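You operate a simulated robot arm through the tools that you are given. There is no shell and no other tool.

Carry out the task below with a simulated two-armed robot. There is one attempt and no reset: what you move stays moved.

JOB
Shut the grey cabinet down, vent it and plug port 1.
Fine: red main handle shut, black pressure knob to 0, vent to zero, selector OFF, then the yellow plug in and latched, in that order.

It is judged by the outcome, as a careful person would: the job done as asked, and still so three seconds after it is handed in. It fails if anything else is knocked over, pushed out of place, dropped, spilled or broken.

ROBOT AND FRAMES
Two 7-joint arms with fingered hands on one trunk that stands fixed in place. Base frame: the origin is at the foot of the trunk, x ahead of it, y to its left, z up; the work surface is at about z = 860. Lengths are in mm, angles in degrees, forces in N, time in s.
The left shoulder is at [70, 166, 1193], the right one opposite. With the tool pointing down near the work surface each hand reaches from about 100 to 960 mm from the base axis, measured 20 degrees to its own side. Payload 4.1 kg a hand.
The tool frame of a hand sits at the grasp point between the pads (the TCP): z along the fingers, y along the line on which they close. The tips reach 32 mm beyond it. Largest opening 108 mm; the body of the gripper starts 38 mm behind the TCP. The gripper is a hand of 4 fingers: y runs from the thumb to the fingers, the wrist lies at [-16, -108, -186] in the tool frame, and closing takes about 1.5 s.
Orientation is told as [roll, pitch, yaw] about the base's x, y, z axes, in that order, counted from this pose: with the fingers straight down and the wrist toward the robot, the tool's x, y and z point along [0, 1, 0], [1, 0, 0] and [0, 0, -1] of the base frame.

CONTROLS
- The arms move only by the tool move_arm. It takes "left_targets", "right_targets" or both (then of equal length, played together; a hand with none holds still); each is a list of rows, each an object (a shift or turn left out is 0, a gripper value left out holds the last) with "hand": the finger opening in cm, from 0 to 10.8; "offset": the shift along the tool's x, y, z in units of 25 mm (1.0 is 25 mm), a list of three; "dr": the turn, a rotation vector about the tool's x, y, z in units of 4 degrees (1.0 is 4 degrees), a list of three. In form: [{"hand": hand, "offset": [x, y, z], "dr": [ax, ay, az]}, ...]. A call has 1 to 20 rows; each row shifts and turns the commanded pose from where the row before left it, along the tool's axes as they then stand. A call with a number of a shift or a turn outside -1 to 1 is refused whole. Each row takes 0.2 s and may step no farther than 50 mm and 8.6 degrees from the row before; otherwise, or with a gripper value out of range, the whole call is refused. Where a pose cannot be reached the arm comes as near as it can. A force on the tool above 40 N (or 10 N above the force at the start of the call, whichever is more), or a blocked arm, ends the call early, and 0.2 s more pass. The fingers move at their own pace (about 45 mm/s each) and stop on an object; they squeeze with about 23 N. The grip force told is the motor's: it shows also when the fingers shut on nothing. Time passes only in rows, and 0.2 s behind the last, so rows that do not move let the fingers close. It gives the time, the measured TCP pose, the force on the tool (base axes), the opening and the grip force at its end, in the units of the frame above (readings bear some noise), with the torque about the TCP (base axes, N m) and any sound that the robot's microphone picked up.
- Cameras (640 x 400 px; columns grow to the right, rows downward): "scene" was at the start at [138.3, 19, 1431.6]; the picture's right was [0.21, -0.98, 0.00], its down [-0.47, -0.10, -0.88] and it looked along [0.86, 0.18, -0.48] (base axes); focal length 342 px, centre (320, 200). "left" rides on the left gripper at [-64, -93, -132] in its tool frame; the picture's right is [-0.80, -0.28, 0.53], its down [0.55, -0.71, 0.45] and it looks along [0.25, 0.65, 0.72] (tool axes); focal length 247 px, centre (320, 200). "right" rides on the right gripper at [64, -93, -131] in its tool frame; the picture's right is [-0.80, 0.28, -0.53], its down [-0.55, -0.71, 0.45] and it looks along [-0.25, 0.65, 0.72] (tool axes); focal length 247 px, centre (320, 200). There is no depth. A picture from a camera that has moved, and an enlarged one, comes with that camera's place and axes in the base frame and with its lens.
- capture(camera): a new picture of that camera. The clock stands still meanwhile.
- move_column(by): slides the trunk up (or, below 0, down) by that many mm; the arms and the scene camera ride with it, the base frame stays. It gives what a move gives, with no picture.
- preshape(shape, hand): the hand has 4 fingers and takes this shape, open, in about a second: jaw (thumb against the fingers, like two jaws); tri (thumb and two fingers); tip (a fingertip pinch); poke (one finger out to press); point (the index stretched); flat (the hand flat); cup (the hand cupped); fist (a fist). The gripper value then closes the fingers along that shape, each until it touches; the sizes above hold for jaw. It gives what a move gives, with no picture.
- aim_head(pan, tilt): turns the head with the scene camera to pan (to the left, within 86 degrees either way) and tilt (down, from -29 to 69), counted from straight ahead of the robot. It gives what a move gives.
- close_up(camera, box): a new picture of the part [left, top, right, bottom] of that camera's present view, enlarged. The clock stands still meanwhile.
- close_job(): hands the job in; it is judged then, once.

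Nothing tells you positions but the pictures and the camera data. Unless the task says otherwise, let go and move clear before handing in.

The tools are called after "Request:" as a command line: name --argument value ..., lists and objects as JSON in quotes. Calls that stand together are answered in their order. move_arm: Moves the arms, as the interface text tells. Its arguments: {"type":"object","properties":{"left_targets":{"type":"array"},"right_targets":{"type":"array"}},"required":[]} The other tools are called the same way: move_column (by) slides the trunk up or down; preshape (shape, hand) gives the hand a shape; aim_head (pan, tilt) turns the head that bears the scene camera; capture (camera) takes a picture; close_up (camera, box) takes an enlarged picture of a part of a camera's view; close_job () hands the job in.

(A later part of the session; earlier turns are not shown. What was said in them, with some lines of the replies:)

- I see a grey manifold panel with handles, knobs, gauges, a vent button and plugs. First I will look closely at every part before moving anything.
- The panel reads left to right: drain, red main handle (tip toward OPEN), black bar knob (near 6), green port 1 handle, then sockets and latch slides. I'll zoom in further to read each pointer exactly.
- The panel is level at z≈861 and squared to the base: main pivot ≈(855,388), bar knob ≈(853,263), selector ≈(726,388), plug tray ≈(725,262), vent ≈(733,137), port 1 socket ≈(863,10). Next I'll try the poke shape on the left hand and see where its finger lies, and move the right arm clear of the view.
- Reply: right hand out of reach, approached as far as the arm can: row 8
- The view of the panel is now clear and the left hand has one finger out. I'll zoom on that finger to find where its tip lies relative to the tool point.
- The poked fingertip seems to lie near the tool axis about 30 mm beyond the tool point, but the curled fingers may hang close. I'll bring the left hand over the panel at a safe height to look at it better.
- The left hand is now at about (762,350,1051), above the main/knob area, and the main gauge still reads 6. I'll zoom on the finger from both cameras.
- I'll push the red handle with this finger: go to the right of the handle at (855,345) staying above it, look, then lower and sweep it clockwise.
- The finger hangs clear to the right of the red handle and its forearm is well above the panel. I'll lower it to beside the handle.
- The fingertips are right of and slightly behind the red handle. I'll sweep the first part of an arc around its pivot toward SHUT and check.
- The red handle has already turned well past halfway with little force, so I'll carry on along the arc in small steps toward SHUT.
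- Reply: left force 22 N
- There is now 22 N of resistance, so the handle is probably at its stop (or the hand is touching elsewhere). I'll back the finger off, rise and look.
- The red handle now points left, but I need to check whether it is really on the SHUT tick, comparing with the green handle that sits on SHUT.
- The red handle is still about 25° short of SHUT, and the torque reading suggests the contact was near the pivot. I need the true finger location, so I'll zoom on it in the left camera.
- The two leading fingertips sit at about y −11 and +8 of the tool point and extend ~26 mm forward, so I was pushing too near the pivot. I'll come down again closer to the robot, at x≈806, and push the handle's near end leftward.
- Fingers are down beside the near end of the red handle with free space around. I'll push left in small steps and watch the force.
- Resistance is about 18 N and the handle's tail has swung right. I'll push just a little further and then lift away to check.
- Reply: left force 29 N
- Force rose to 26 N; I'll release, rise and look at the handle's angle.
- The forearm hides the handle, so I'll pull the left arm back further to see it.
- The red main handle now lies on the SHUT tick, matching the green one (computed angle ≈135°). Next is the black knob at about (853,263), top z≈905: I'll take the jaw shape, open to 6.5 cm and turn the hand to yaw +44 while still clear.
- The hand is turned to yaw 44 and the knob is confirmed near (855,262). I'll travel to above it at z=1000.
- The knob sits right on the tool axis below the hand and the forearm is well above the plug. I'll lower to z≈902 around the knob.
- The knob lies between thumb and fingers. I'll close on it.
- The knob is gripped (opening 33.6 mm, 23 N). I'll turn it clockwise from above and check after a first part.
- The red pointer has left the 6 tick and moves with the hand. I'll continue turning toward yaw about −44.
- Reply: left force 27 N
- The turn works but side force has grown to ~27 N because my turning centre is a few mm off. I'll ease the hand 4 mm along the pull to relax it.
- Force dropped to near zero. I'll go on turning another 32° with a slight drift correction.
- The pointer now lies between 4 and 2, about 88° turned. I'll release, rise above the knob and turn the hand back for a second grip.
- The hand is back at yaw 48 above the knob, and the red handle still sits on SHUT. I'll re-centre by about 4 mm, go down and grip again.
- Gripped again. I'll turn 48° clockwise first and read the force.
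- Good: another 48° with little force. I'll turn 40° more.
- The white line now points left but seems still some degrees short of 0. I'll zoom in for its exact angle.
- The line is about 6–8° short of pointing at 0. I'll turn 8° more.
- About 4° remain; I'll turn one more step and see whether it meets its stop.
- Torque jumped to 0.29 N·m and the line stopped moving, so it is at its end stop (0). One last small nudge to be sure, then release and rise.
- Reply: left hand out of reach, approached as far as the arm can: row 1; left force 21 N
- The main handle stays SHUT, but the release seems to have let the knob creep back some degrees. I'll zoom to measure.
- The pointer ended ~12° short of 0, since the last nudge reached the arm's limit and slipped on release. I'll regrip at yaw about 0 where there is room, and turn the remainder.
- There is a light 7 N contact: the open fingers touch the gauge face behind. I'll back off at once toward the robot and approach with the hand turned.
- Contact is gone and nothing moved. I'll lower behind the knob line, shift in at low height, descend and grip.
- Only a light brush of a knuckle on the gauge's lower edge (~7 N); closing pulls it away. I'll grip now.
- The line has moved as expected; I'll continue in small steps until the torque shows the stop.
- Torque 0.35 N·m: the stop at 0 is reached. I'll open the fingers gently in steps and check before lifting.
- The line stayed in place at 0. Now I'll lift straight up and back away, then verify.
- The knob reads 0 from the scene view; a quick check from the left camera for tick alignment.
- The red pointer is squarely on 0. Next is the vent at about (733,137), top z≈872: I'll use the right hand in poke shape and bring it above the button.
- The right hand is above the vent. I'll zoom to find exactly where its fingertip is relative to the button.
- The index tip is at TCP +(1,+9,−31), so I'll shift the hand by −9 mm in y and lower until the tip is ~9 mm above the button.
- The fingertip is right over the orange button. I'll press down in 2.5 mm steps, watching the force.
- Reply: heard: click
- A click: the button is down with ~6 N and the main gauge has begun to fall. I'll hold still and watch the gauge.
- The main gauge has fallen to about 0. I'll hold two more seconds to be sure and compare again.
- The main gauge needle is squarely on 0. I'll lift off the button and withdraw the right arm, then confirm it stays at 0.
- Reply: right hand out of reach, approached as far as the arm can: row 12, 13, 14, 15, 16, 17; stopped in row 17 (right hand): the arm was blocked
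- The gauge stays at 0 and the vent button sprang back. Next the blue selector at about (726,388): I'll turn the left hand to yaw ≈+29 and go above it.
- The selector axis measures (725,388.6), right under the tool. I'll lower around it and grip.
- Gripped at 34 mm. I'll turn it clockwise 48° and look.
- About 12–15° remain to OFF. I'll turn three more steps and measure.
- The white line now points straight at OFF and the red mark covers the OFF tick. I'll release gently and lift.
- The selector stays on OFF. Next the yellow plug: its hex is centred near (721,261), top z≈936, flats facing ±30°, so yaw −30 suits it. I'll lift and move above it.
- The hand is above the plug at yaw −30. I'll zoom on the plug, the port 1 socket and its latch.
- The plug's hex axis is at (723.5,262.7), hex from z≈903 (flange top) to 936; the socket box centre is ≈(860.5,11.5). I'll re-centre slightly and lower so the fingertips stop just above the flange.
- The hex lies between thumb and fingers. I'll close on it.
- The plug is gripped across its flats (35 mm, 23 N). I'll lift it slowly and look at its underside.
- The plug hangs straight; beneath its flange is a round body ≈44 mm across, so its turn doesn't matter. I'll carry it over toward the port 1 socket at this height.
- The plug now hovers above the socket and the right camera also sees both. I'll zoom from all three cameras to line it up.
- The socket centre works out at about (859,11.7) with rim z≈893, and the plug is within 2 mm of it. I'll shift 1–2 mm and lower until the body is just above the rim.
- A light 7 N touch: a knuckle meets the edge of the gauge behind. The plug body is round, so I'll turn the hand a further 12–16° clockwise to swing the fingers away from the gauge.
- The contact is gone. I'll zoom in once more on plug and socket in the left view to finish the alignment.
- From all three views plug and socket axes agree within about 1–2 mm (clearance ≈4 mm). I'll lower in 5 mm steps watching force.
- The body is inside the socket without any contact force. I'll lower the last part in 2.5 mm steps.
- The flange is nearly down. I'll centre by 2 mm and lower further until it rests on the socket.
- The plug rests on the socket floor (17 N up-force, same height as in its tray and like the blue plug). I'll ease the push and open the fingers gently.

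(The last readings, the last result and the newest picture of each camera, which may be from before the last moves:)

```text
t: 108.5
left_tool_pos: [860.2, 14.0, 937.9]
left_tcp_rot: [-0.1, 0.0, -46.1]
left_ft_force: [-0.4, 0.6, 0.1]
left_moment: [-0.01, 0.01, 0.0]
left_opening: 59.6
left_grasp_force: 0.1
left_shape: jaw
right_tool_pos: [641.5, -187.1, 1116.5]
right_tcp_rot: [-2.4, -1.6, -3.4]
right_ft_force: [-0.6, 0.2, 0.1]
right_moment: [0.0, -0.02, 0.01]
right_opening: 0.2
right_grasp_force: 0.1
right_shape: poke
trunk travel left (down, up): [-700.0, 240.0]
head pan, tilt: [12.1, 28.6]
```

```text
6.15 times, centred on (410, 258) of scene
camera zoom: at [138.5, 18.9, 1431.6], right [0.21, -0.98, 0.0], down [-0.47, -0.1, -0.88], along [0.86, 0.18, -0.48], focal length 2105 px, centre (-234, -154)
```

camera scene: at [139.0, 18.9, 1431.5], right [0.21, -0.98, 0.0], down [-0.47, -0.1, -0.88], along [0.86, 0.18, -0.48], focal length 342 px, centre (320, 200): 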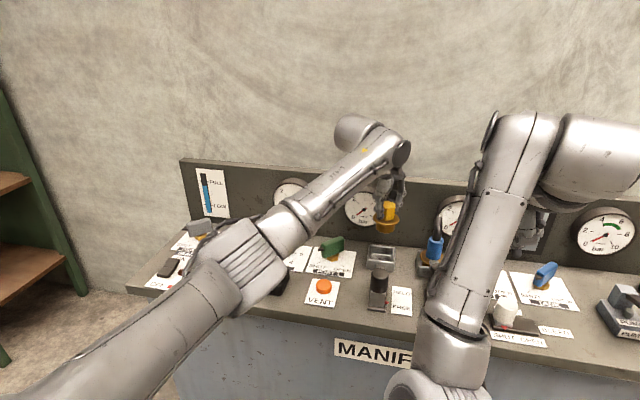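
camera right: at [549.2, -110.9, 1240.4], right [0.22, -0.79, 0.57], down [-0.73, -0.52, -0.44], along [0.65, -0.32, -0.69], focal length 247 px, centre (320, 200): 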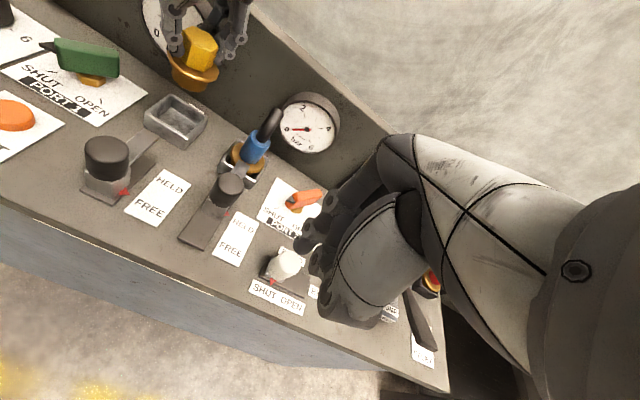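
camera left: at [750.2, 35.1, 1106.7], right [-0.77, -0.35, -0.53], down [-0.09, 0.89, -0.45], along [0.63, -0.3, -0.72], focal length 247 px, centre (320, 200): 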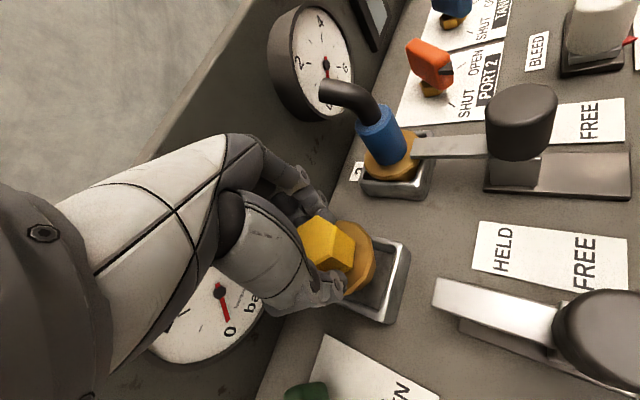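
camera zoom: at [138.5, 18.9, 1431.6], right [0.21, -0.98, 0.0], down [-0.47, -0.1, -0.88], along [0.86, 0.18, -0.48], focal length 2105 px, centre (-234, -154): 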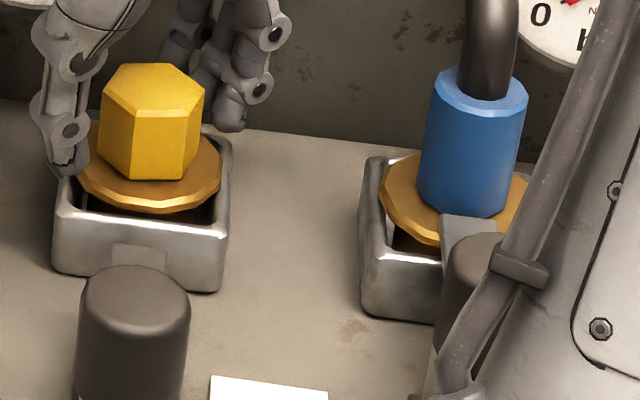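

The plug stands level in port 1, released. I'll rise straight up off it and swing the left hand toward the port 1 latch knob.

Request:
move_arm --left_targets '[{"offset": [0, 0, -0.4]}, {"offset": [0, 0, -0.8]}, {"offset": [0, 0, -0.8]}, {"offset": [0, 0, -0.8]}, {"offset": [0, 0, -0.8]}, {"offset": [-0.67, -0.63, 0]}, {"offset": [-0.67, -0.63, 0]}, {"offset": [-0.67, -0.63, 0]}, {"offset": [-0.67, -0.63, 0]}, {"offset": [-0.67, -0.63, 0]}, {"offset": [-0.67, -0.63, 0]}]'

Request:
move_arm --left_targets '[{"dr": [0, 0, -1]}, {"dr": [0, 0, -1]}, {"dr": [0, 0, -1]}, {"dr": [0, 0, -1]}, {"dr": [0, 0, -1]}, {"dr": [0, 0, -1]}, {"dr": [0, 0, -1]}, {"dr": [0, 0, -1]}, {"dr": [0, 0, -1]}, {"dr": [0, 0, -1]}, {"dr": [0, 0, -1]}, {"dr": [0, 0, -0.5]}]'

Request:
capture --camera "left"

Request:
capture --camera "right"

Request:
capture --camera "scene"

```text
t: 110.9
left_tool_pos: [723.2, 12.2, 1028.9]
left_tcp_rot: [0.0, -0.1, -46.0]
left_ft_force: [-0.8, -0.4, 0.1]
left_moment: [-0.02, 0.02, 0.01]
left_opening: 59.9
left_grasp_force: 0.0
left_shape: jaw
right_tool_pos: [640.1, -186.1, 1116.3]
right_tcp_rot: [-2.5, -1.5, -3.5]
right_ft_force: [-0.5, 0.2, 0.2]
right_moment: [0.02, 0.03, -0.03]
right_opening: 0.0
right_grasp_force: 0.2
right_shape: poke
trunk travel left (down, up): [-700.0, 240.0]
head pan, tilt: [12.1, 28.6]
```

```text
t: 113.5
left_tool_pos: [722.9, 11.9, 1026.8]
left_tcp_rot: [0.0, 0.1, 0.2]
left_ft_force: [-0.6, -0.3, 0.1]
left_moment: [0.0, -0.02, 0.01]
left_opening: 59.5
left_grasp_force: 0.0
left_shape: jaw
right_tool_pos: [640.6, -187.0, 1115.7]
right_tcp_rot: [-2.5, -1.5, -3.5]
right_ft_force: [-0.2, -0.2, -1.1]
right_moment: [0.0, 0.02, 0.02]
right_opening: 0.0
right_grasp_force: 0.1
right_shape: poke
trunk travel left (down, up): [-700.0, 240.0]
head pan, tilt: [12.1, 28.6]
```

```text
taken
camera left: at [629.5, -52.1, 1160.5], right [-0.28, -0.8, -0.53], down [-0.71, 0.55, -0.45], along [0.65, 0.25, -0.72], focal length 247 px, centre (320, 200)
```

left: 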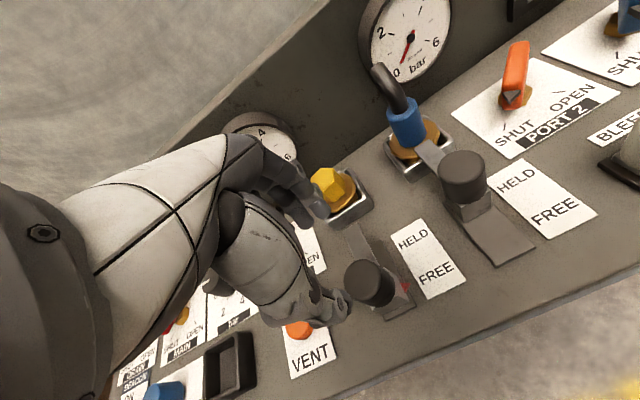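

```text
taken
camera right: at [548.7, -111.0, 1240.7], right [0.22, -0.79, 0.57], down [-0.73, -0.52, -0.44], along [0.65, -0.32, -0.69], focal length 247 px, centre (320, 200)
```

right: 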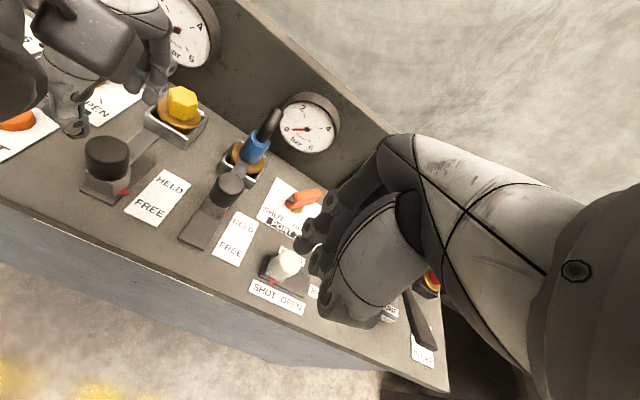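

```text
taken
camera scene: at [138.4, 18.7, 1431.6], right [0.21, -0.98, 0.0], down [-0.47, -0.1, -0.88], along [0.86, 0.18, -0.48], focal length 342 px, centre (320, 200)
```

scene: 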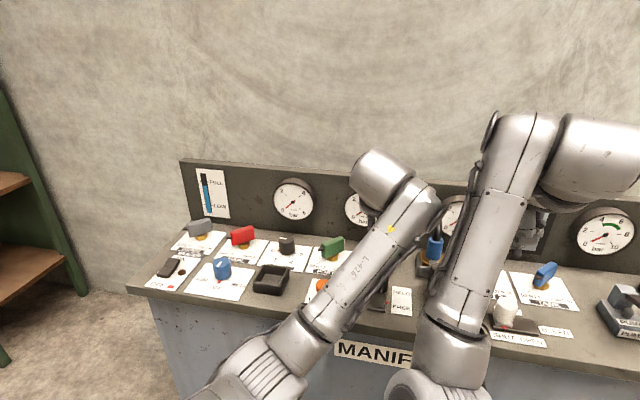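

The plug stays in place. I'll zoom on the latch from both hand cameras to locate its knob.

Request:
close_up --camera "left" --box '[310, 150, 460, 330]'

Request:
close_up --camera "right" --box '[60, 70, 260, 260]'

```text
2.22 times, centred on (385, 240) of left
camera zoom: at [629.5, -52.1, 1160.5], right [-0.28, -0.8, -0.53], down [-0.71, 0.55, -0.45], along [0.65, 0.25, -0.72], focal length 549 px, centre (176, 111)
```

zoom: 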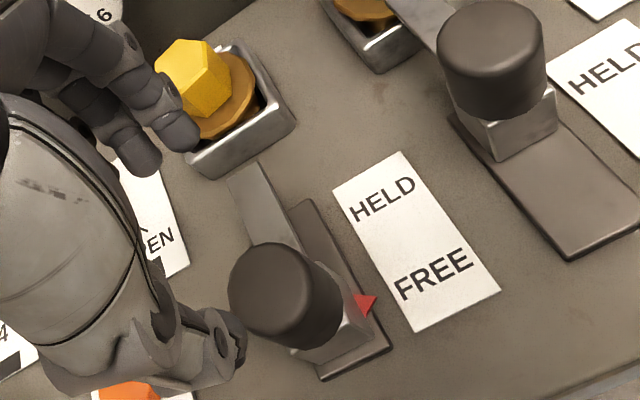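

```text
2.11 times, centred on (160, 165) of right
camera zoom: at [548.7, -111.0, 1240.7], right [0.22, -0.79, 0.57], down [-0.73, -0.52, -0.44], along [0.65, -0.32, -0.69], focal length 520 px, centre (657, 274)
```

zoom: 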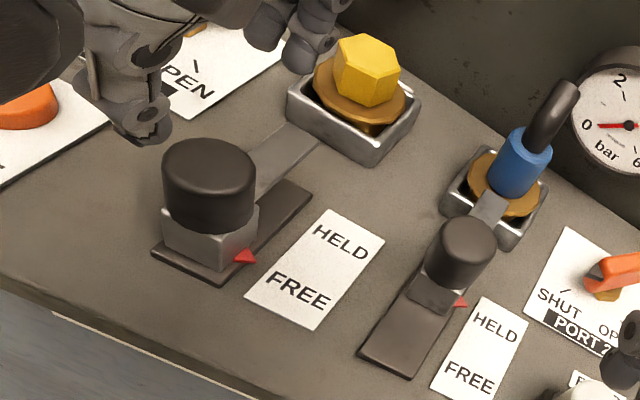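

The latch knob is at about (714,13), top z≈945. I'll lower the open jaw around it with the tips staying above the tongue.

Request:
move_arm --left_targets '[{"offset": [0.04, -0.36, 0.5]}, {"offset": [0, 0, 0.8]}, {"offset": [0, 0, 0.8]}, {"offset": [0, 0, 0.8]}, {"offset": [0, 0, 0.35]}]'

Request:
close_up --camera "left" --box '[240, 140, 460, 360]'

Request:
close_up --camera "right" --box '[40, 50, 240, 250]'

```text
t: 114.7
left_tool_pos: [714.4, 13.9, 947.0]
left_tcp_rot: [0.0, 0.1, 0.0]
left_ft_force: [0.2, -0.2, -0.7]
left_moment: [-0.02, 0.02, -0.04]
left_opening: 59.7
left_grasp_force: 0.0
left_shape: jaw
right_tool_pos: [640.9, -187.3, 1115.9]
right_tcp_rot: [-2.5, -1.4, -3.4]
right_ft_force: [0.1, -0.4, -0.5]
right_moment: [0.02, -0.02, -0.01]
right_opening: 0.0
right_grasp_force: 0.1
right_shape: poke
trunk travel left (down, up): [-700.0, 240.0]
head pan, tilt: [12.1, 28.6]
```

```text
1.82 times, centred on (350, 250) of left
camera zoom: at [620.2, -50.9, 1079.5], right [-0.28, -0.8, -0.53], down [-0.71, 0.55, -0.45], along [0.65, 0.25, -0.72], focal length 449 px, centre (266, 109)
```

zoom: 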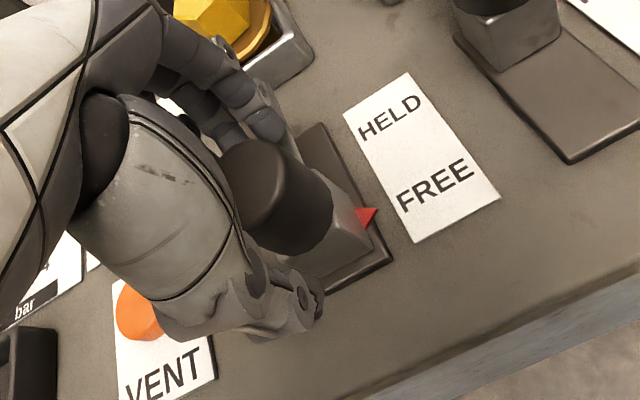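

```text
2.00 times, centred on (140, 150) of right
camera zoom: at [548.7, -111.0, 1240.7], right [0.22, -0.79, 0.57], down [-0.73, -0.52, -0.44], along [0.65, -0.32, -0.69], focal length 494 px, centre (680, 300)
```

zoom: 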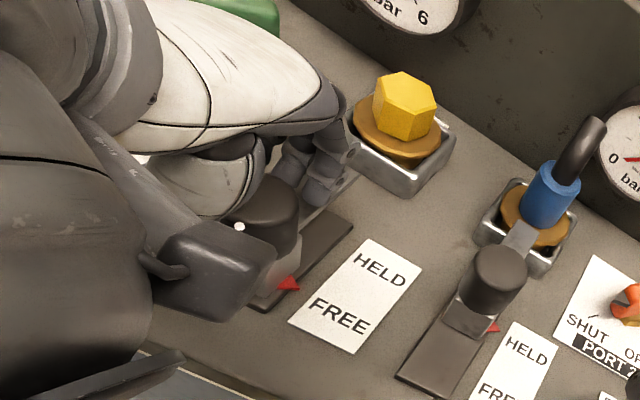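

The knob is between thumb and fingers. I'll close, then slide it forward in small steps toward HELD.

Request:
move_arm --left_targets '[{"hand": 2.5}, {}, {}, {}]'

Request:
move_arm --left_targets '[{"offset": [0, 0.2, 0]}, {"offset": [0, 0.2, 0]}, {"offset": [0, 0.2, 0]}]'

Request:
close_up --camera "right" --box '[40, 50, 240, 250]'

Request:
close_up --camera "left" --box '[240, 140, 460, 360]'

```text
t: 115.7
left_tool_pos: [714.4, 14.3, 946.9]
left_tcp_rot: [0.0, 0.1, 0.1]
left_ft_force: [-2.5, 1.4, -2.2]
left_moment: [0.06, -0.02, -0.04]
left_opening: 29.6
left_grasp_force: 22.5
left_shape: jaw
right_tool_pos: [640.9, -187.1, 1115.3]
right_tcp_rot: [-2.6, -1.6, -3.5]
right_ft_force: [-0.6, 0.2, 0.6]
right_moment: [0.02, -0.01, 0.01]
right_opening: 0.0
right_grasp_force: 0.0
right_shape: poke
trunk travel left (down, up): [-700.0, 240.0]
head pan, tilt: [12.1, 28.6]
```

```text
t: 116.5
left_tool_pos: [728.5, 14.8, 946.7]
left_tcp_rot: [0.0, 0.1, 0.1]
left_ft_force: [0.5, 1.1, -3.0]
left_moment: [0.0, -0.04, -0.04]
left_opening: 29.3
left_grasp_force: 22.8
left_shape: jaw
right_tool_pos: [641.9, -187.0, 1115.0]
right_tcp_rot: [-2.4, -1.5, -3.5]
right_ft_force: [-0.3, 0.8, -0.1]
right_moment: [0.01, -0.02, -0.01]
right_opening: 0.0
right_grasp_force: 0.0
right_shape: poke
trunk travel left (down, up): [-700.0, 240.0]
head pan, tilt: [12.1, 28.6]
```

```text
2.00 times, centred on (140, 150) of right
camera zoom: at [549.1, -110.9, 1240.5], right [0.22, -0.79, 0.57], down [-0.73, -0.52, -0.44], along [0.65, -0.32, -0.69], focal length 494 px, centre (680, 300)
```

zoom: 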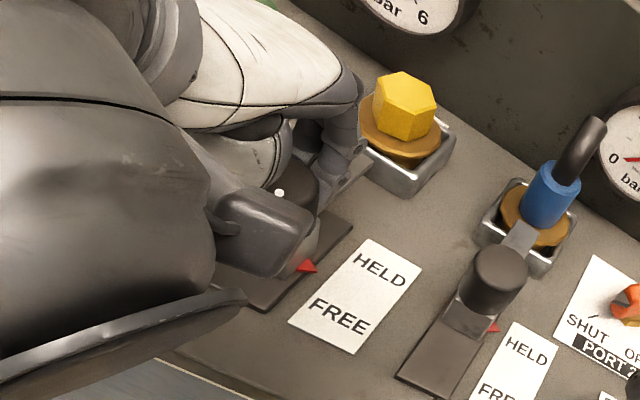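

```text
1.82 times, centred on (350, 250) of left
camera zoom: at [635.7, -50.4, 1079.4], right [-0.28, -0.8, -0.53], down [-0.71, 0.55, -0.45], along [0.65, 0.25, -0.72], focal length 449 px, centre (266, 109)
```

zoom: 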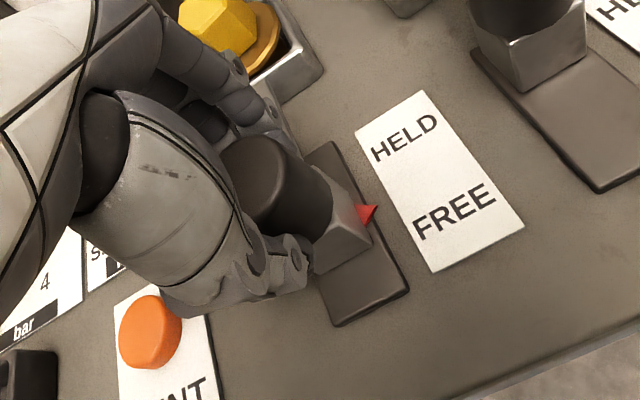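

The slide moves freely. I'll go on in 5 mm steps, watching the force and the plug.

Request:
move_arm --left_targets '[{"offset": [0, 0.2, 0]}, {"offset": [0, 0.2, 0]}, {"offset": [0, 0.2, 0]}, {"offset": [0, 0.1, 0]}]'

Request:
close_up --camera "right" --box '[40, 50, 240, 250]'

Request:
close_up --camera "left" --box '[240, 100, 460, 340]'

```text
t: 117.5
left_tool_pos: [746.3, 14.4, 946.8]
left_tcp_rot: [0.0, 0.1, -0.1]
left_ft_force: [0.0, 2.3, -0.1]
left_moment: [0.09, -0.04, -0.06]
left_opening: 29.6
left_grasp_force: 23.1
left_shape: jaw
right_tool_pos: [640.7, -186.0, 1115.9]
right_tcp_rot: [-2.6, -1.6, -3.5]
right_ft_force: [-0.6, -0.6, 0.0]
right_moment: [-0.03, 0.02, 0.0]
right_opening: 0.0
right_grasp_force: 0.0
right_shape: poke
trunk travel left (down, up): [-700.0, 240.0]
head pan, tilt: [12.1, 28.6]
```

```text
2.00 times, centred on (140, 150) of right
camera zoom: at [548.6, -110.3, 1240.8], right [0.22, -0.79, 0.57], down [-0.73, -0.52, -0.44], along [0.65, -0.32, -0.69], focal length 494 px, centre (680, 300)
```

zoom: 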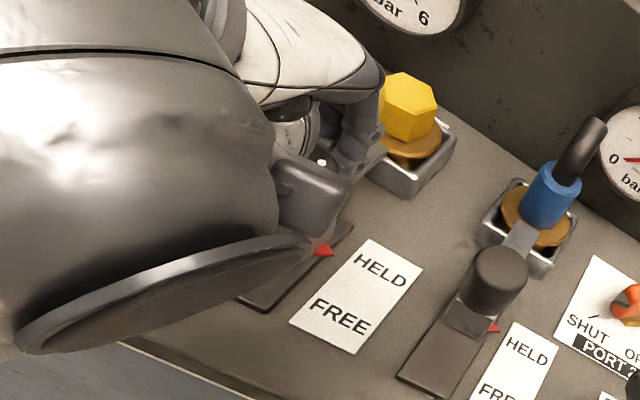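

```text
1.67 times, centred on (350, 220) of left
camera zoom: at [652.6, -50.4, 1079.2], right [-0.28, -0.8, -0.53], down [-0.71, 0.55, -0.45], along [0.65, 0.25, -0.72], focal length 412 px, centre (270, 167)
```

zoom: 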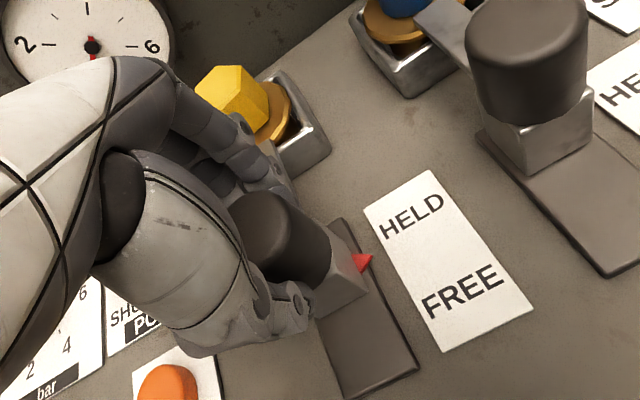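

The pointer is approaching HELD. I'll continue in 2.5 mm steps until it meets its stop.

Request:
move_arm --left_targets '[{"offset": [0, 0.1, 0]}, {"offset": [0, 0.1, 0]}, {"offset": [0, 0.1, 0]}, {}]'

Request:
close_up --camera "right" --box '[100, 50, 260, 230]'

Request:
close_up --camera "left" --box '[240, 100, 460, 340]'

```text
t: 118.5
left_tool_pos: [753.7, 14.6, 947.0]
left_tcp_rot: [0.1, 0.0, -0.1]
left_ft_force: [2.5, 4.0, 1.3]
left_moment: [0.07, -0.11, -0.04]
left_opening: 29.7
left_grasp_force: 22.9
left_shape: jaw
right_tool_pos: [641.7, -186.9, 1115.0]
right_tcp_rot: [-2.6, -1.5, -3.5]
right_ft_force: [0.5, 0.1, -0.6]
right_moment: [0.0, 0.01, 0.04]
right_opening: 0.0
right_grasp_force: 0.2
right_shape: poke
trunk travel left (down, up): [-700.0, 240.0]
head pan, tilt: [12.1, 28.6]
```

```text
2.22 times, centred on (180, 140) of right
camera zoom: at [548.9, -110.3, 1240.6], right [0.22, -0.79, 0.57], down [-0.73, -0.52, -0.44], along [0.65, -0.32, -0.69], focal length 549 px, centre (631, 333)
```

zoom: 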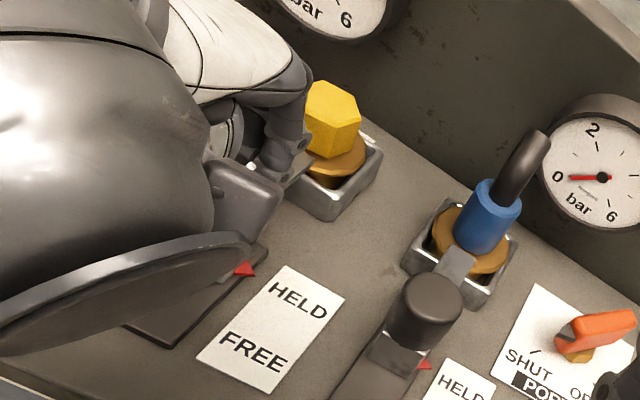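

```text
1.67 times, centred on (350, 220) of left
camera zoom: at [660.6, -50.4, 1079.2], right [-0.28, -0.8, -0.53], down [-0.71, 0.55, -0.45], along [0.65, 0.25, -0.72], focal length 412 px, centre (270, 167)
```

zoom: 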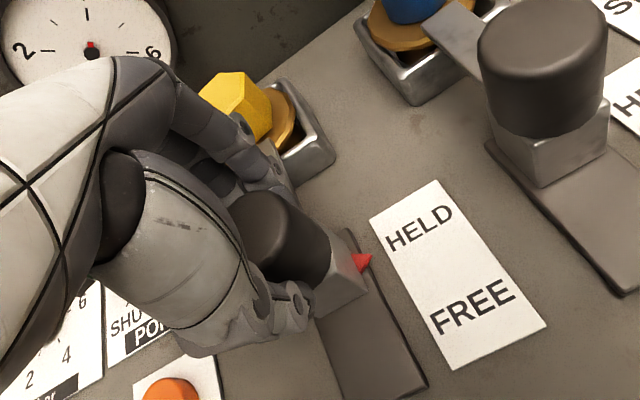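

Request:
move_arm --left_targets '[{"offset": [0, 0.1, 0]}, {}]'

Request:
move_arm --left_targets '[{"offset": [0, 0.1, 0]}, {}]'

Request:
close_up --camera "right" --box '[100, 50, 260, 230]'

```text
t: 119.1
left_tool_pos: [756.6, 14.6, 947.1]
left_tcp_rot: [0.0, 0.0, -0.1]
left_ft_force: [1.4, 4.5, 0.4]
left_moment: [0.09, -0.04, -0.05]
left_opening: 29.2
left_grasp_force: 23.0
left_shape: jaw
right_tool_pos: [641.0, -187.2, 1116.1]
right_tcp_rot: [-2.6, -1.5, -3.5]
right_ft_force: [0.1, -0.7, -0.4]
right_moment: [0.0, 0.01, 0.04]
right_opening: 0.1
right_grasp_force: 0.0
right_shape: poke
trunk travel left (down, up): [-700.0, 240.0]
head pan, tilt: [12.1, 28.6]
```

```text
t: 119.7
left_tool_pos: [757.8, 13.7, 947.4]
left_tcp_rot: [0.0, -0.1, -0.1]
left_ft_force: [-6.0, 4.0, 0.0]
left_moment: [0.11, 0.09, -0.07]
left_opening: 29.3
left_grasp_force: 23.2
left_shape: jaw
right_tool_pos: [640.3, -186.0, 1115.3]
right_tcp_rot: [-2.6, -1.5, -3.4]
right_ft_force: [-0.1, -0.7, 0.1]
right_moment: [0.01, 0.01, -0.02]
right_opening: 0.0
right_grasp_force: 0.1
right_shape: poke
trunk travel left (down, up): [-700.0, 240.0]
head pan, tilt: [12.1, 28.6]
```

```text
2.22 times, centred on (180, 140) of right
camera zoom: at [547.7, -110.4, 1241.1], right [0.22, -0.79, 0.57], down [-0.73, -0.52, -0.44], along [0.65, -0.32, -0.69], focal length 549 px, centre (631, 333)
```

zoom: 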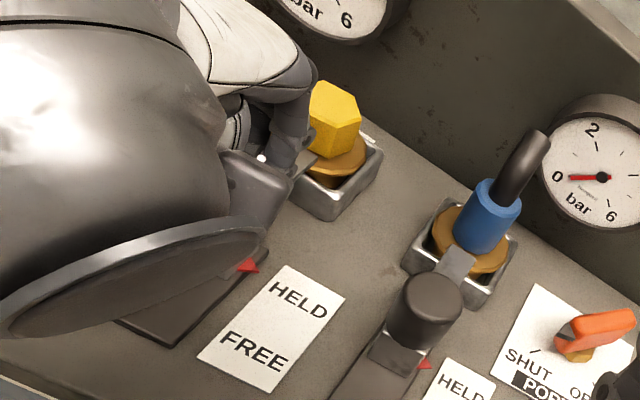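

The force begins to rise after 43 mm of travel, matching the other latch. One more small push to confirm the stop.

Request:
move_arm --left_targets '[{"offset": [0, 0.1, 0]}, {}]'

Request:
close_up --camera "left" --box '[240, 100, 460, 340]'

```text
t: 120.3
left_tool_pos: [760.2, 14.2, 947.7]
left_tcp_rot: [0.0, 0.0, -0.2]
left_ft_force: [-12.3, 2.2, -3.6]
left_moment: [0.03, 0.32, -0.05]
left_opening: 29.4
left_grasp_force: 22.9
left_shape: jaw
right_tool_pos: [639.3, -187.6, 1116.2]
right_tcp_rot: [-2.4, -1.7, -3.5]
right_ft_force: [-1.0, 0.1, 1.0]
right_moment: [-0.01, -0.03, -0.01]
right_opening: 0.0
right_grasp_force: 0.0
right_shape: poke
trunk travel left (down, up): [-700.0, 240.0]
head pan, tilt: [12.1, 28.6]
```

```text
1.67 times, centred on (350, 220) of left
camera zoom: at [666.5, -50.5, 1079.5], right [-0.28, -0.8, -0.53], down [-0.71, 0.55, -0.45], along [0.65, 0.25, -0.72], focal length 412 px, centre (270, 167)
```

zoom: 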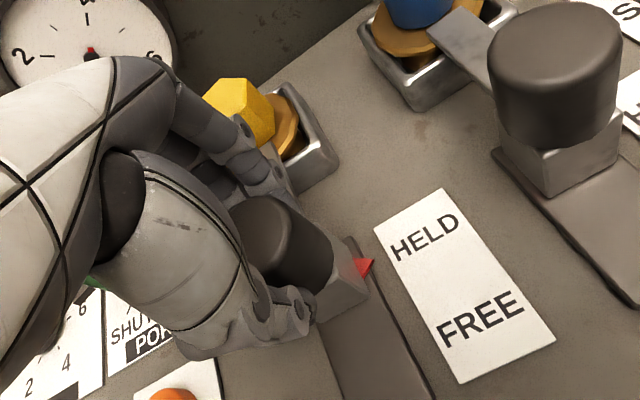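

It is at its stop (12 N). I'll ease the push slightly, open the fingers gently and then rise.

Request:
move_arm --left_targets '[{"offset": [0, -0.08, 0]}, {"hand": 3.4}, {"hand": 3.8}, {"hand": 4.2}, {"hand": 4.7}, {"hand": 5.2}, {"hand": 5.8}, {}]'

Request:
close_up --camera "left" --box '[240, 100, 460, 340]'

Request:
close_up --camera "right" --box '[100, 50, 260, 230]'

```text
t: 122.1
left_tool_pos: [759.1, 13.8, 946.0]
left_tcp_rot: [0.0, 0.0, -0.1]
left_ft_force: [0.6, -0.3, 0.1]
left_moment: [-0.01, 0.0, 0.02]
left_opening: 57.4
left_grasp_force: 0.0
left_shape: jaw
right_tool_pos: [641.6, -187.7, 1115.8]
right_tcp_rot: [-2.5, -1.5, -3.4]
right_ft_force: [0.3, -0.4, 0.2]
right_moment: [-0.02, 0.03, -0.01]
right_opening: 0.0
right_grasp_force: 0.1
right_shape: poke
trunk travel left (down, up): [-700.0, 240.0]
head pan, tilt: [12.1, 28.6]
```

```text
1.67 times, centred on (350, 220) of left
camera zoom: at [666.0, -50.6, 1079.0], right [-0.28, -0.8, -0.53], down [-0.71, 0.55, -0.45], along [0.65, 0.25, -0.72], focal length 412 px, centre (270, 167)
```

zoom: 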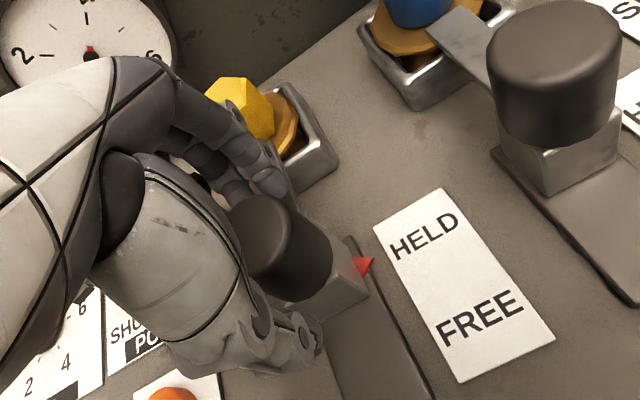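

```text
2.22 times, centred on (180, 140) of right
camera zoom: at [548.7, -110.9, 1240.6], right [0.22, -0.79, 0.57], down [-0.73, -0.52, -0.44], along [0.65, -0.32, -0.69], focal length 549 px, centre (631, 333)
```

zoom: 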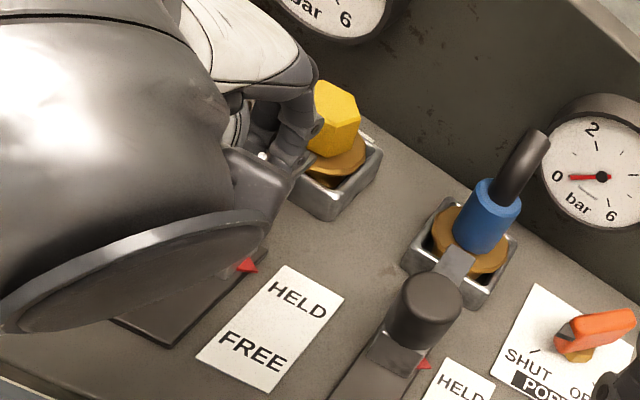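

Released with no force. I'll rise straight up and pull the left arm back to see the result.

Request:
move_arm --left_targets '[{"offset": [0, 0, -0.5]}, {"offset": [0, 0, -0.8]}, {"offset": [0, 0, -0.8]}, {"offset": [0, 0, -0.8]}, {"offset": [0, -0.5, -0.8]}, {"offset": [0.8, -0.8, -0.8]}, {"offset": [1, -0.8, -0.5]}, {"offset": [1, -0.8, -0.5]}, {"offset": [1, -0.8, -0.5]}, {"offset": [1, -0.8, 0]}, {"offset": [1, -0.6, 0]}, {"offset": [1, -0.4, 0]}, {"offset": [1, 0, 0]}, {"offset": [1, 0, 0]}, {"offset": [1, 0, 0]}]'

Request:
capture --camera "scene"

Request:
close_up --camera "right" --box '[60, 60, 260, 230]'

Request:
capture --camera "left"

```text
t: 125.3
left_tool_pos: [623.0, 258.8, 1096.6]
left_tcp_rot: [-0.3, 0.0, -0.3]
left_ft_force: [-1.2, 0.7, -0.3]
left_moment: [0.0, 0.0, -0.01]
left_opening: 57.7
left_grasp_force: 0.0
left_shape: jaw
right_tool_pos: [640.6, -187.0, 1115.6]
right_tcp_rot: [-2.6, -1.5, -3.5]
right_ft_force: [-0.7, -0.3, 0.1]
right_moment: [-0.06, 0.0, -0.01]
right_opening: 0.0
right_grasp_force: 0.0
right_shape: poke
trunk travel left (down, up): [-700.0, 240.0]
head pan, tilt: [12.1, 28.6]
```

```text
taken
camera scene: at [138.6, 19.6, 1431.5], right [0.21, -0.98, 0.0], down [-0.47, -0.1, -0.88], along [0.86, 0.18, -0.48], focal length 342 px, centre (320, 200)
```

scene: 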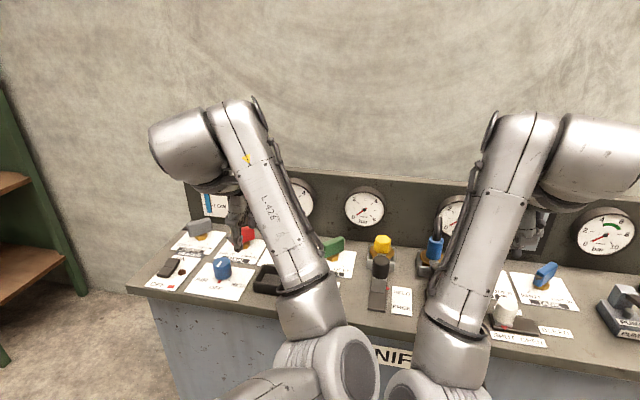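

```text
2.35 times, centred on (160, 145) of right
camera zoom: at [548.8, -110.4, 1240.6], right [0.22, -0.79, 0.57], down [-0.73, -0.52, -0.44], along [0.65, -0.32, -0.69], focal length 581 px, centre (696, 329)
```

zoom: 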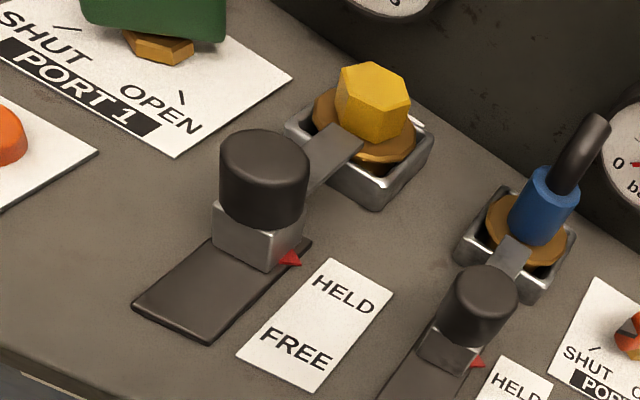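

```text
taken
camera left: at [529.1, 194.1, 1228.6], right [-0.29, -0.8, -0.53], down [-0.7, 0.55, -0.45], along [0.65, 0.24, -0.72], focal length 247 px, centre (320, 200)
```

left: 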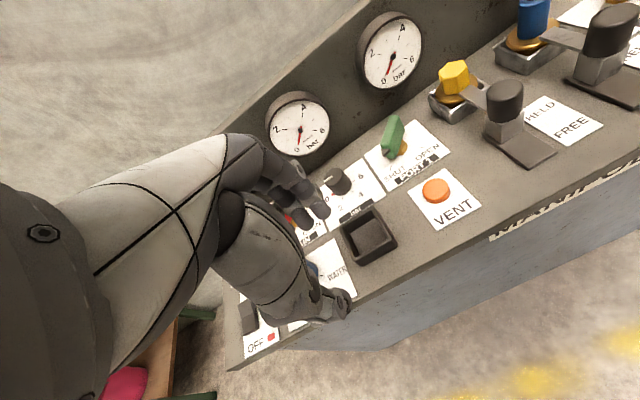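

The latch tongue now lies over the yellow plug's flange, block at the end of its track, just like port 2. I'll clear the left arm to check everything in one view.

Request:
move_arm --left_targets '[{"offset": [1, -0.5, -1]}, {"offset": [1, -0.5, -1]}, {"offset": [1, -0.5, -1]}, {"offset": [1, -0.5, -1]}, {"offset": [1, -0.5, -1]}, {"offset": [1, -0.5, -0.5]}, {"offset": [1, -0.4, 0]}]'

Request:
capture --camera "scene"

Request:
close_up --camera "right" --box '[110, 60, 210, 160]'

Request:
capture --camera "left"

```text
t: 126.9
left_tool_pos: [537.8, 436.0, 1233.4]
left_tcp_rot: [-0.1, 0.2, -0.1]
left_ft_force: [0.9, -0.1, -0.3]
left_moment: [-0.01, 0.02, 0.01]
left_opening: 57.6
left_grasp_force: 0.1
left_shape: jaw
right_tool_pos: [640.7, -186.3, 1115.0]
right_tcp_rot: [-2.6, -1.4, -3.5]
right_ft_force: [0.0, -0.8, -0.2]
right_moment: [-0.03, 0.01, -0.01]
right_opening: 0.1
right_grasp_force: 0.0
right_shape: poke
trunk travel left (down, up): [-700.0, 240.0]
head pan, tilt: [12.1, 28.6]
```

```text
taken
camera scene: at [138.3, 20.5, 1431.6], right [0.21, -0.98, 0.0], down [-0.47, -0.1, -0.88], along [0.86, 0.18, -0.48], focal length 342 px, centre (320, 200)
```

scene: 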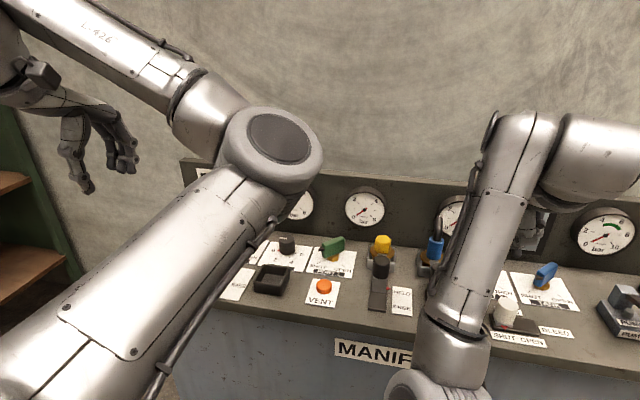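

```text
4.00 times, centred on (160, 110) of right
camera zoom: at [548.5, -109.5, 1240.9], right [0.22, -0.79, 0.58], down [-0.73, -0.52, -0.44], along [0.65, -0.32, -0.69], focal length 988 px, centre (960, 560)
```

zoom: 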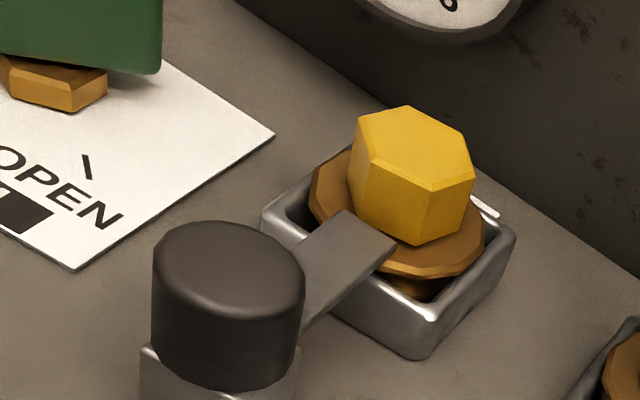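

```text
taken
camera left: at [443.8, 371.4, 1365.9], right [-0.28, -0.8, -0.53], down [-0.71, 0.55, -0.45], along [0.65, 0.25, -0.72], focal length 247 px, centre (320, 200)
```

left: 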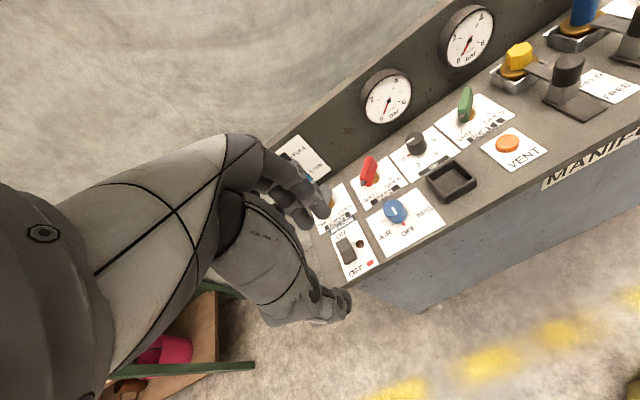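

The tongue holds the flange in port 1. The left arm hides part of the scene view, so I'll verify all controls from the left camera.

Request:
close_up --camera "left" --box '[310, 120, 470, 280]'

Request:
close_up --camera "left" --box '[430, 0, 640, 170]'

Request:
close_up --camera "left" --box '[350, 0, 510, 130]'

Request:
close_up --camera "scene" --box '[470, 200, 640, 350]'

```text
2.50 times, centred on (390, 200) of left
camera zoom: at [443.8, 371.4, 1365.9], right [-0.28, -0.8, -0.53], down [-0.71, 0.55, -0.45], along [0.65, 0.25, -0.72], focal length 617 px, centre (145, 200)
```

zoom: 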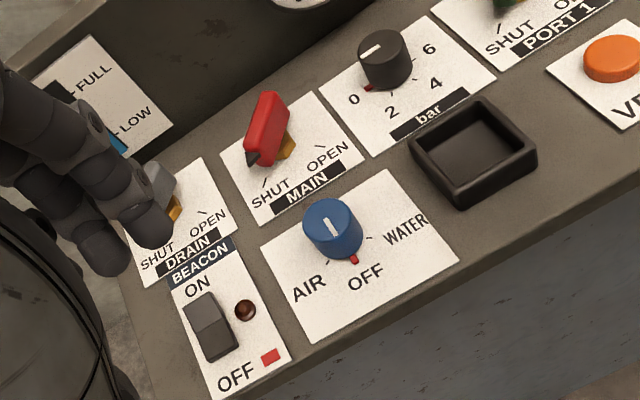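

```text
2.35 times, centred on (535, 85) of left
camera zoom: at [443.8, 371.4, 1365.9], right [-0.28, -0.8, -0.53], down [-0.71, 0.55, -0.45], along [0.65, 0.25, -0.72], focal length 581 px, centre (-186, 471)
```

zoom: 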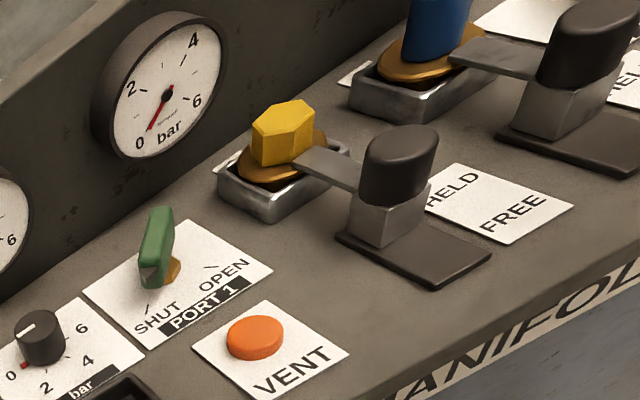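

```text
3.08 times, centred on (430, 65) of left
camera zoom: at [443.8, 371.4, 1365.9], right [-0.28, -0.8, -0.53], down [-0.71, 0.55, -0.45], along [0.65, 0.25, -0.72], focal length 760 px, centre (-18, 615)
```

zoom: 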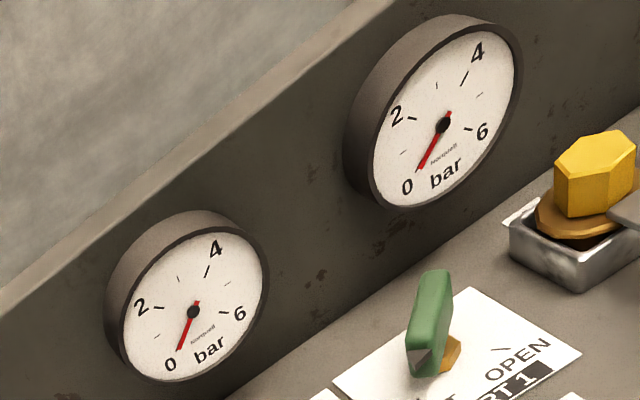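

```text
2.67 times, centred on (555, 275) of scene
camera zoom: at [138.3, 20.5, 1431.6], right [0.21, -0.98, 0.0], down [-0.47, -0.1, -0.88], along [0.86, 0.18, -0.48], focal length 912 px, centre (-307, 0)
```

zoom: 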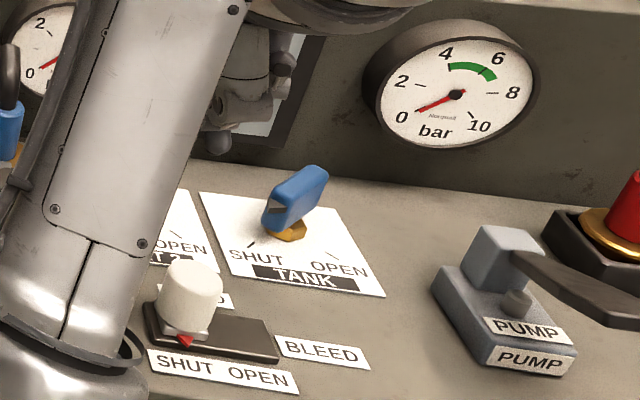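

All gauges read 0, vent is up, knob 0, selector OFF, latch HELD and nothing else looks disturbed. A last close look at the red handle and selector pointers.

Request:
close_up --camera "left" --box '[345, 140, 425, 200]'

Request:
close_up --camera "left" --box '[375, 180, 455, 250]'

Request:
move_arm --left_targets '[{"offset": [0.6, -0.6, -0.4]}, {"offset": [0.6, -0.6, -0.4]}, {"offset": [0.6, -0.6, 0]}, {}, {}, {}]'

Request:
capture --camera "left"

Request:
capture --camera "scene"

```text
6.67 times, centred on (385, 170) of left
camera zoom: at [443.8, 371.4, 1365.9], right [-0.28, -0.8, -0.53], down [-0.71, 0.55, -0.45], along [0.65, 0.25, -0.72], focal length 1646 px, centre (-113, 400)
```

zoom: 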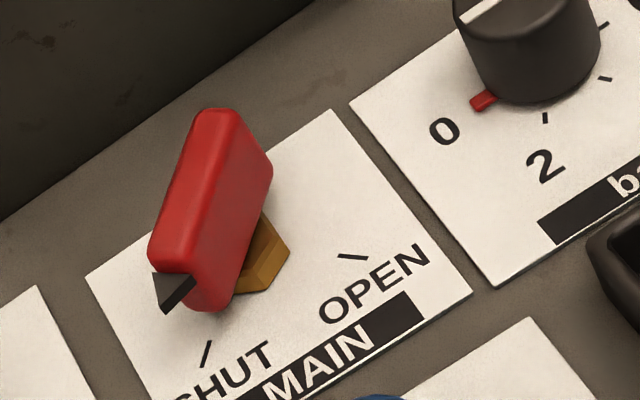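

```text
5.71 times, centred on (415, 215) of left
camera zoom: at [443.8, 371.4, 1365.9], right [-0.28, -0.8, -0.53], down [-0.71, 0.55, -0.45], along [0.65, 0.25, -0.72], focal length 1411 px, centre (-223, 114)
```

zoom: 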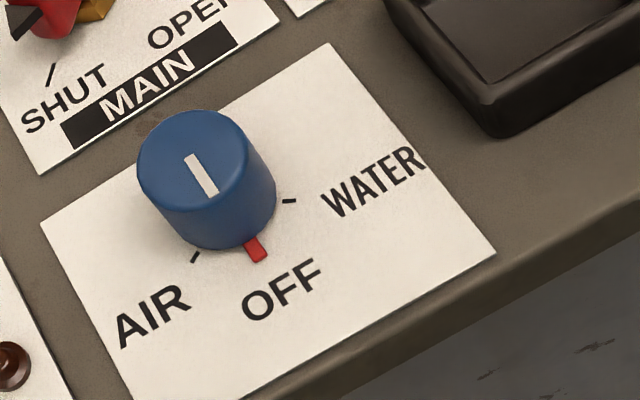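

```text
t: 128.3
left_tool_pos: [491.3, 478.7, 1253.7]
left_tcp_rot: [0.0, 0.1, -0.1]
left_ft_force: [0.6, 1.3, -0.3]
left_moment: [0.05, 0.0, -0.01]
left_opening: 57.8
left_grasp_force: 0.2
left_shape: jaw
right_tool_pos: [640.9, -187.6, 1115.6]
right_tcp_rot: [-2.5, -1.6, -3.5]
right_ft_force: [-0.4, 0.3, 0.2]
right_moment: [0.01, 0.03, 0.01]
right_opening: 0.0
right_grasp_force: 0.0
right_shape: poke
trunk travel left (down, up): [-700.0, 240.0]
head pan, tilt: [12.1, 28.6]
```

```text
taken
camera left: at [398.6, 413.9, 1386.5], right [-0.28, -0.8, -0.53], down [-0.71, 0.55, -0.45], along [0.65, 0.25, -0.72], focal length 247 px, centre (320, 200)
```

left: 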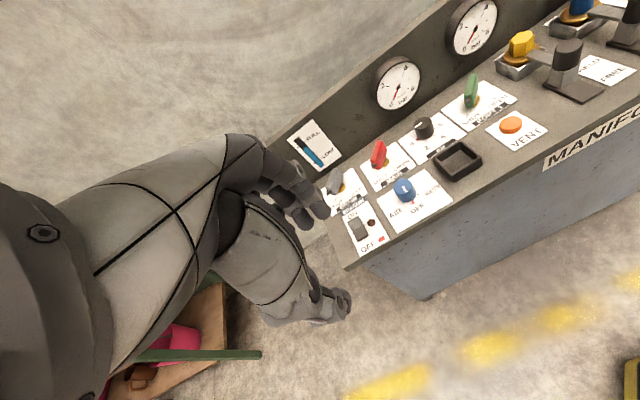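

```text
taken
camera scene: at [138.3, 19.1, 1431.6], right [0.21, -0.98, 0.0], down [-0.47, -0.1, -0.88], along [0.86, 0.18, -0.48], focal length 342 px, centre (320, 200)
```

scene: 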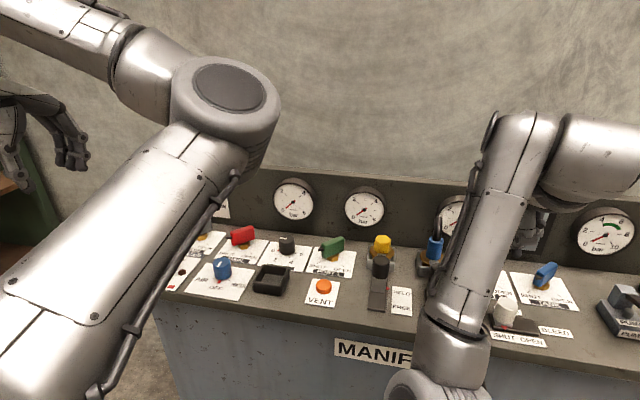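

Red handle measures on SHUT (≈134°), knob on 0, gauges at 0, selector on OFF, and the plug is seated and latched HELD. Both hands are clear with no contact forces, so I hand the job in.

Request:
close_job

```text
The job is handed in.
```

The grey cabinet is shut down and vented, and port 1 is plugged. I did the steps in the order you gave and handed the job in. I had no verdict back.

- **Main handle:** the red handle sits on SHUT. The first push stopped about 25° short, so I pushed it again.
- **Pressure knob:** the black knob is on 0, against its stop. It slipped back about 12° when I first let go, so I gripped it again and turned it the rest of the way.
- **Vent:** I held the button until the main gauge read 0. The gauge still read 0 after I released the button and at the last check.
- **Selector:** the blue selector is on OFF.
- **Plug:** the yellow plug sits in port 1, resting on the socket floor. Its latch is pushed to its stop at HELD, with the tongue over the plug's flange.

The left hand brushed the fixed gauges behind the panel three times, at about 7 N each time. I backed off or turned the hand, and saw no shift in either gauge. Nothing else on the panel looked moved in the final pictures, and both hands are clear of it.
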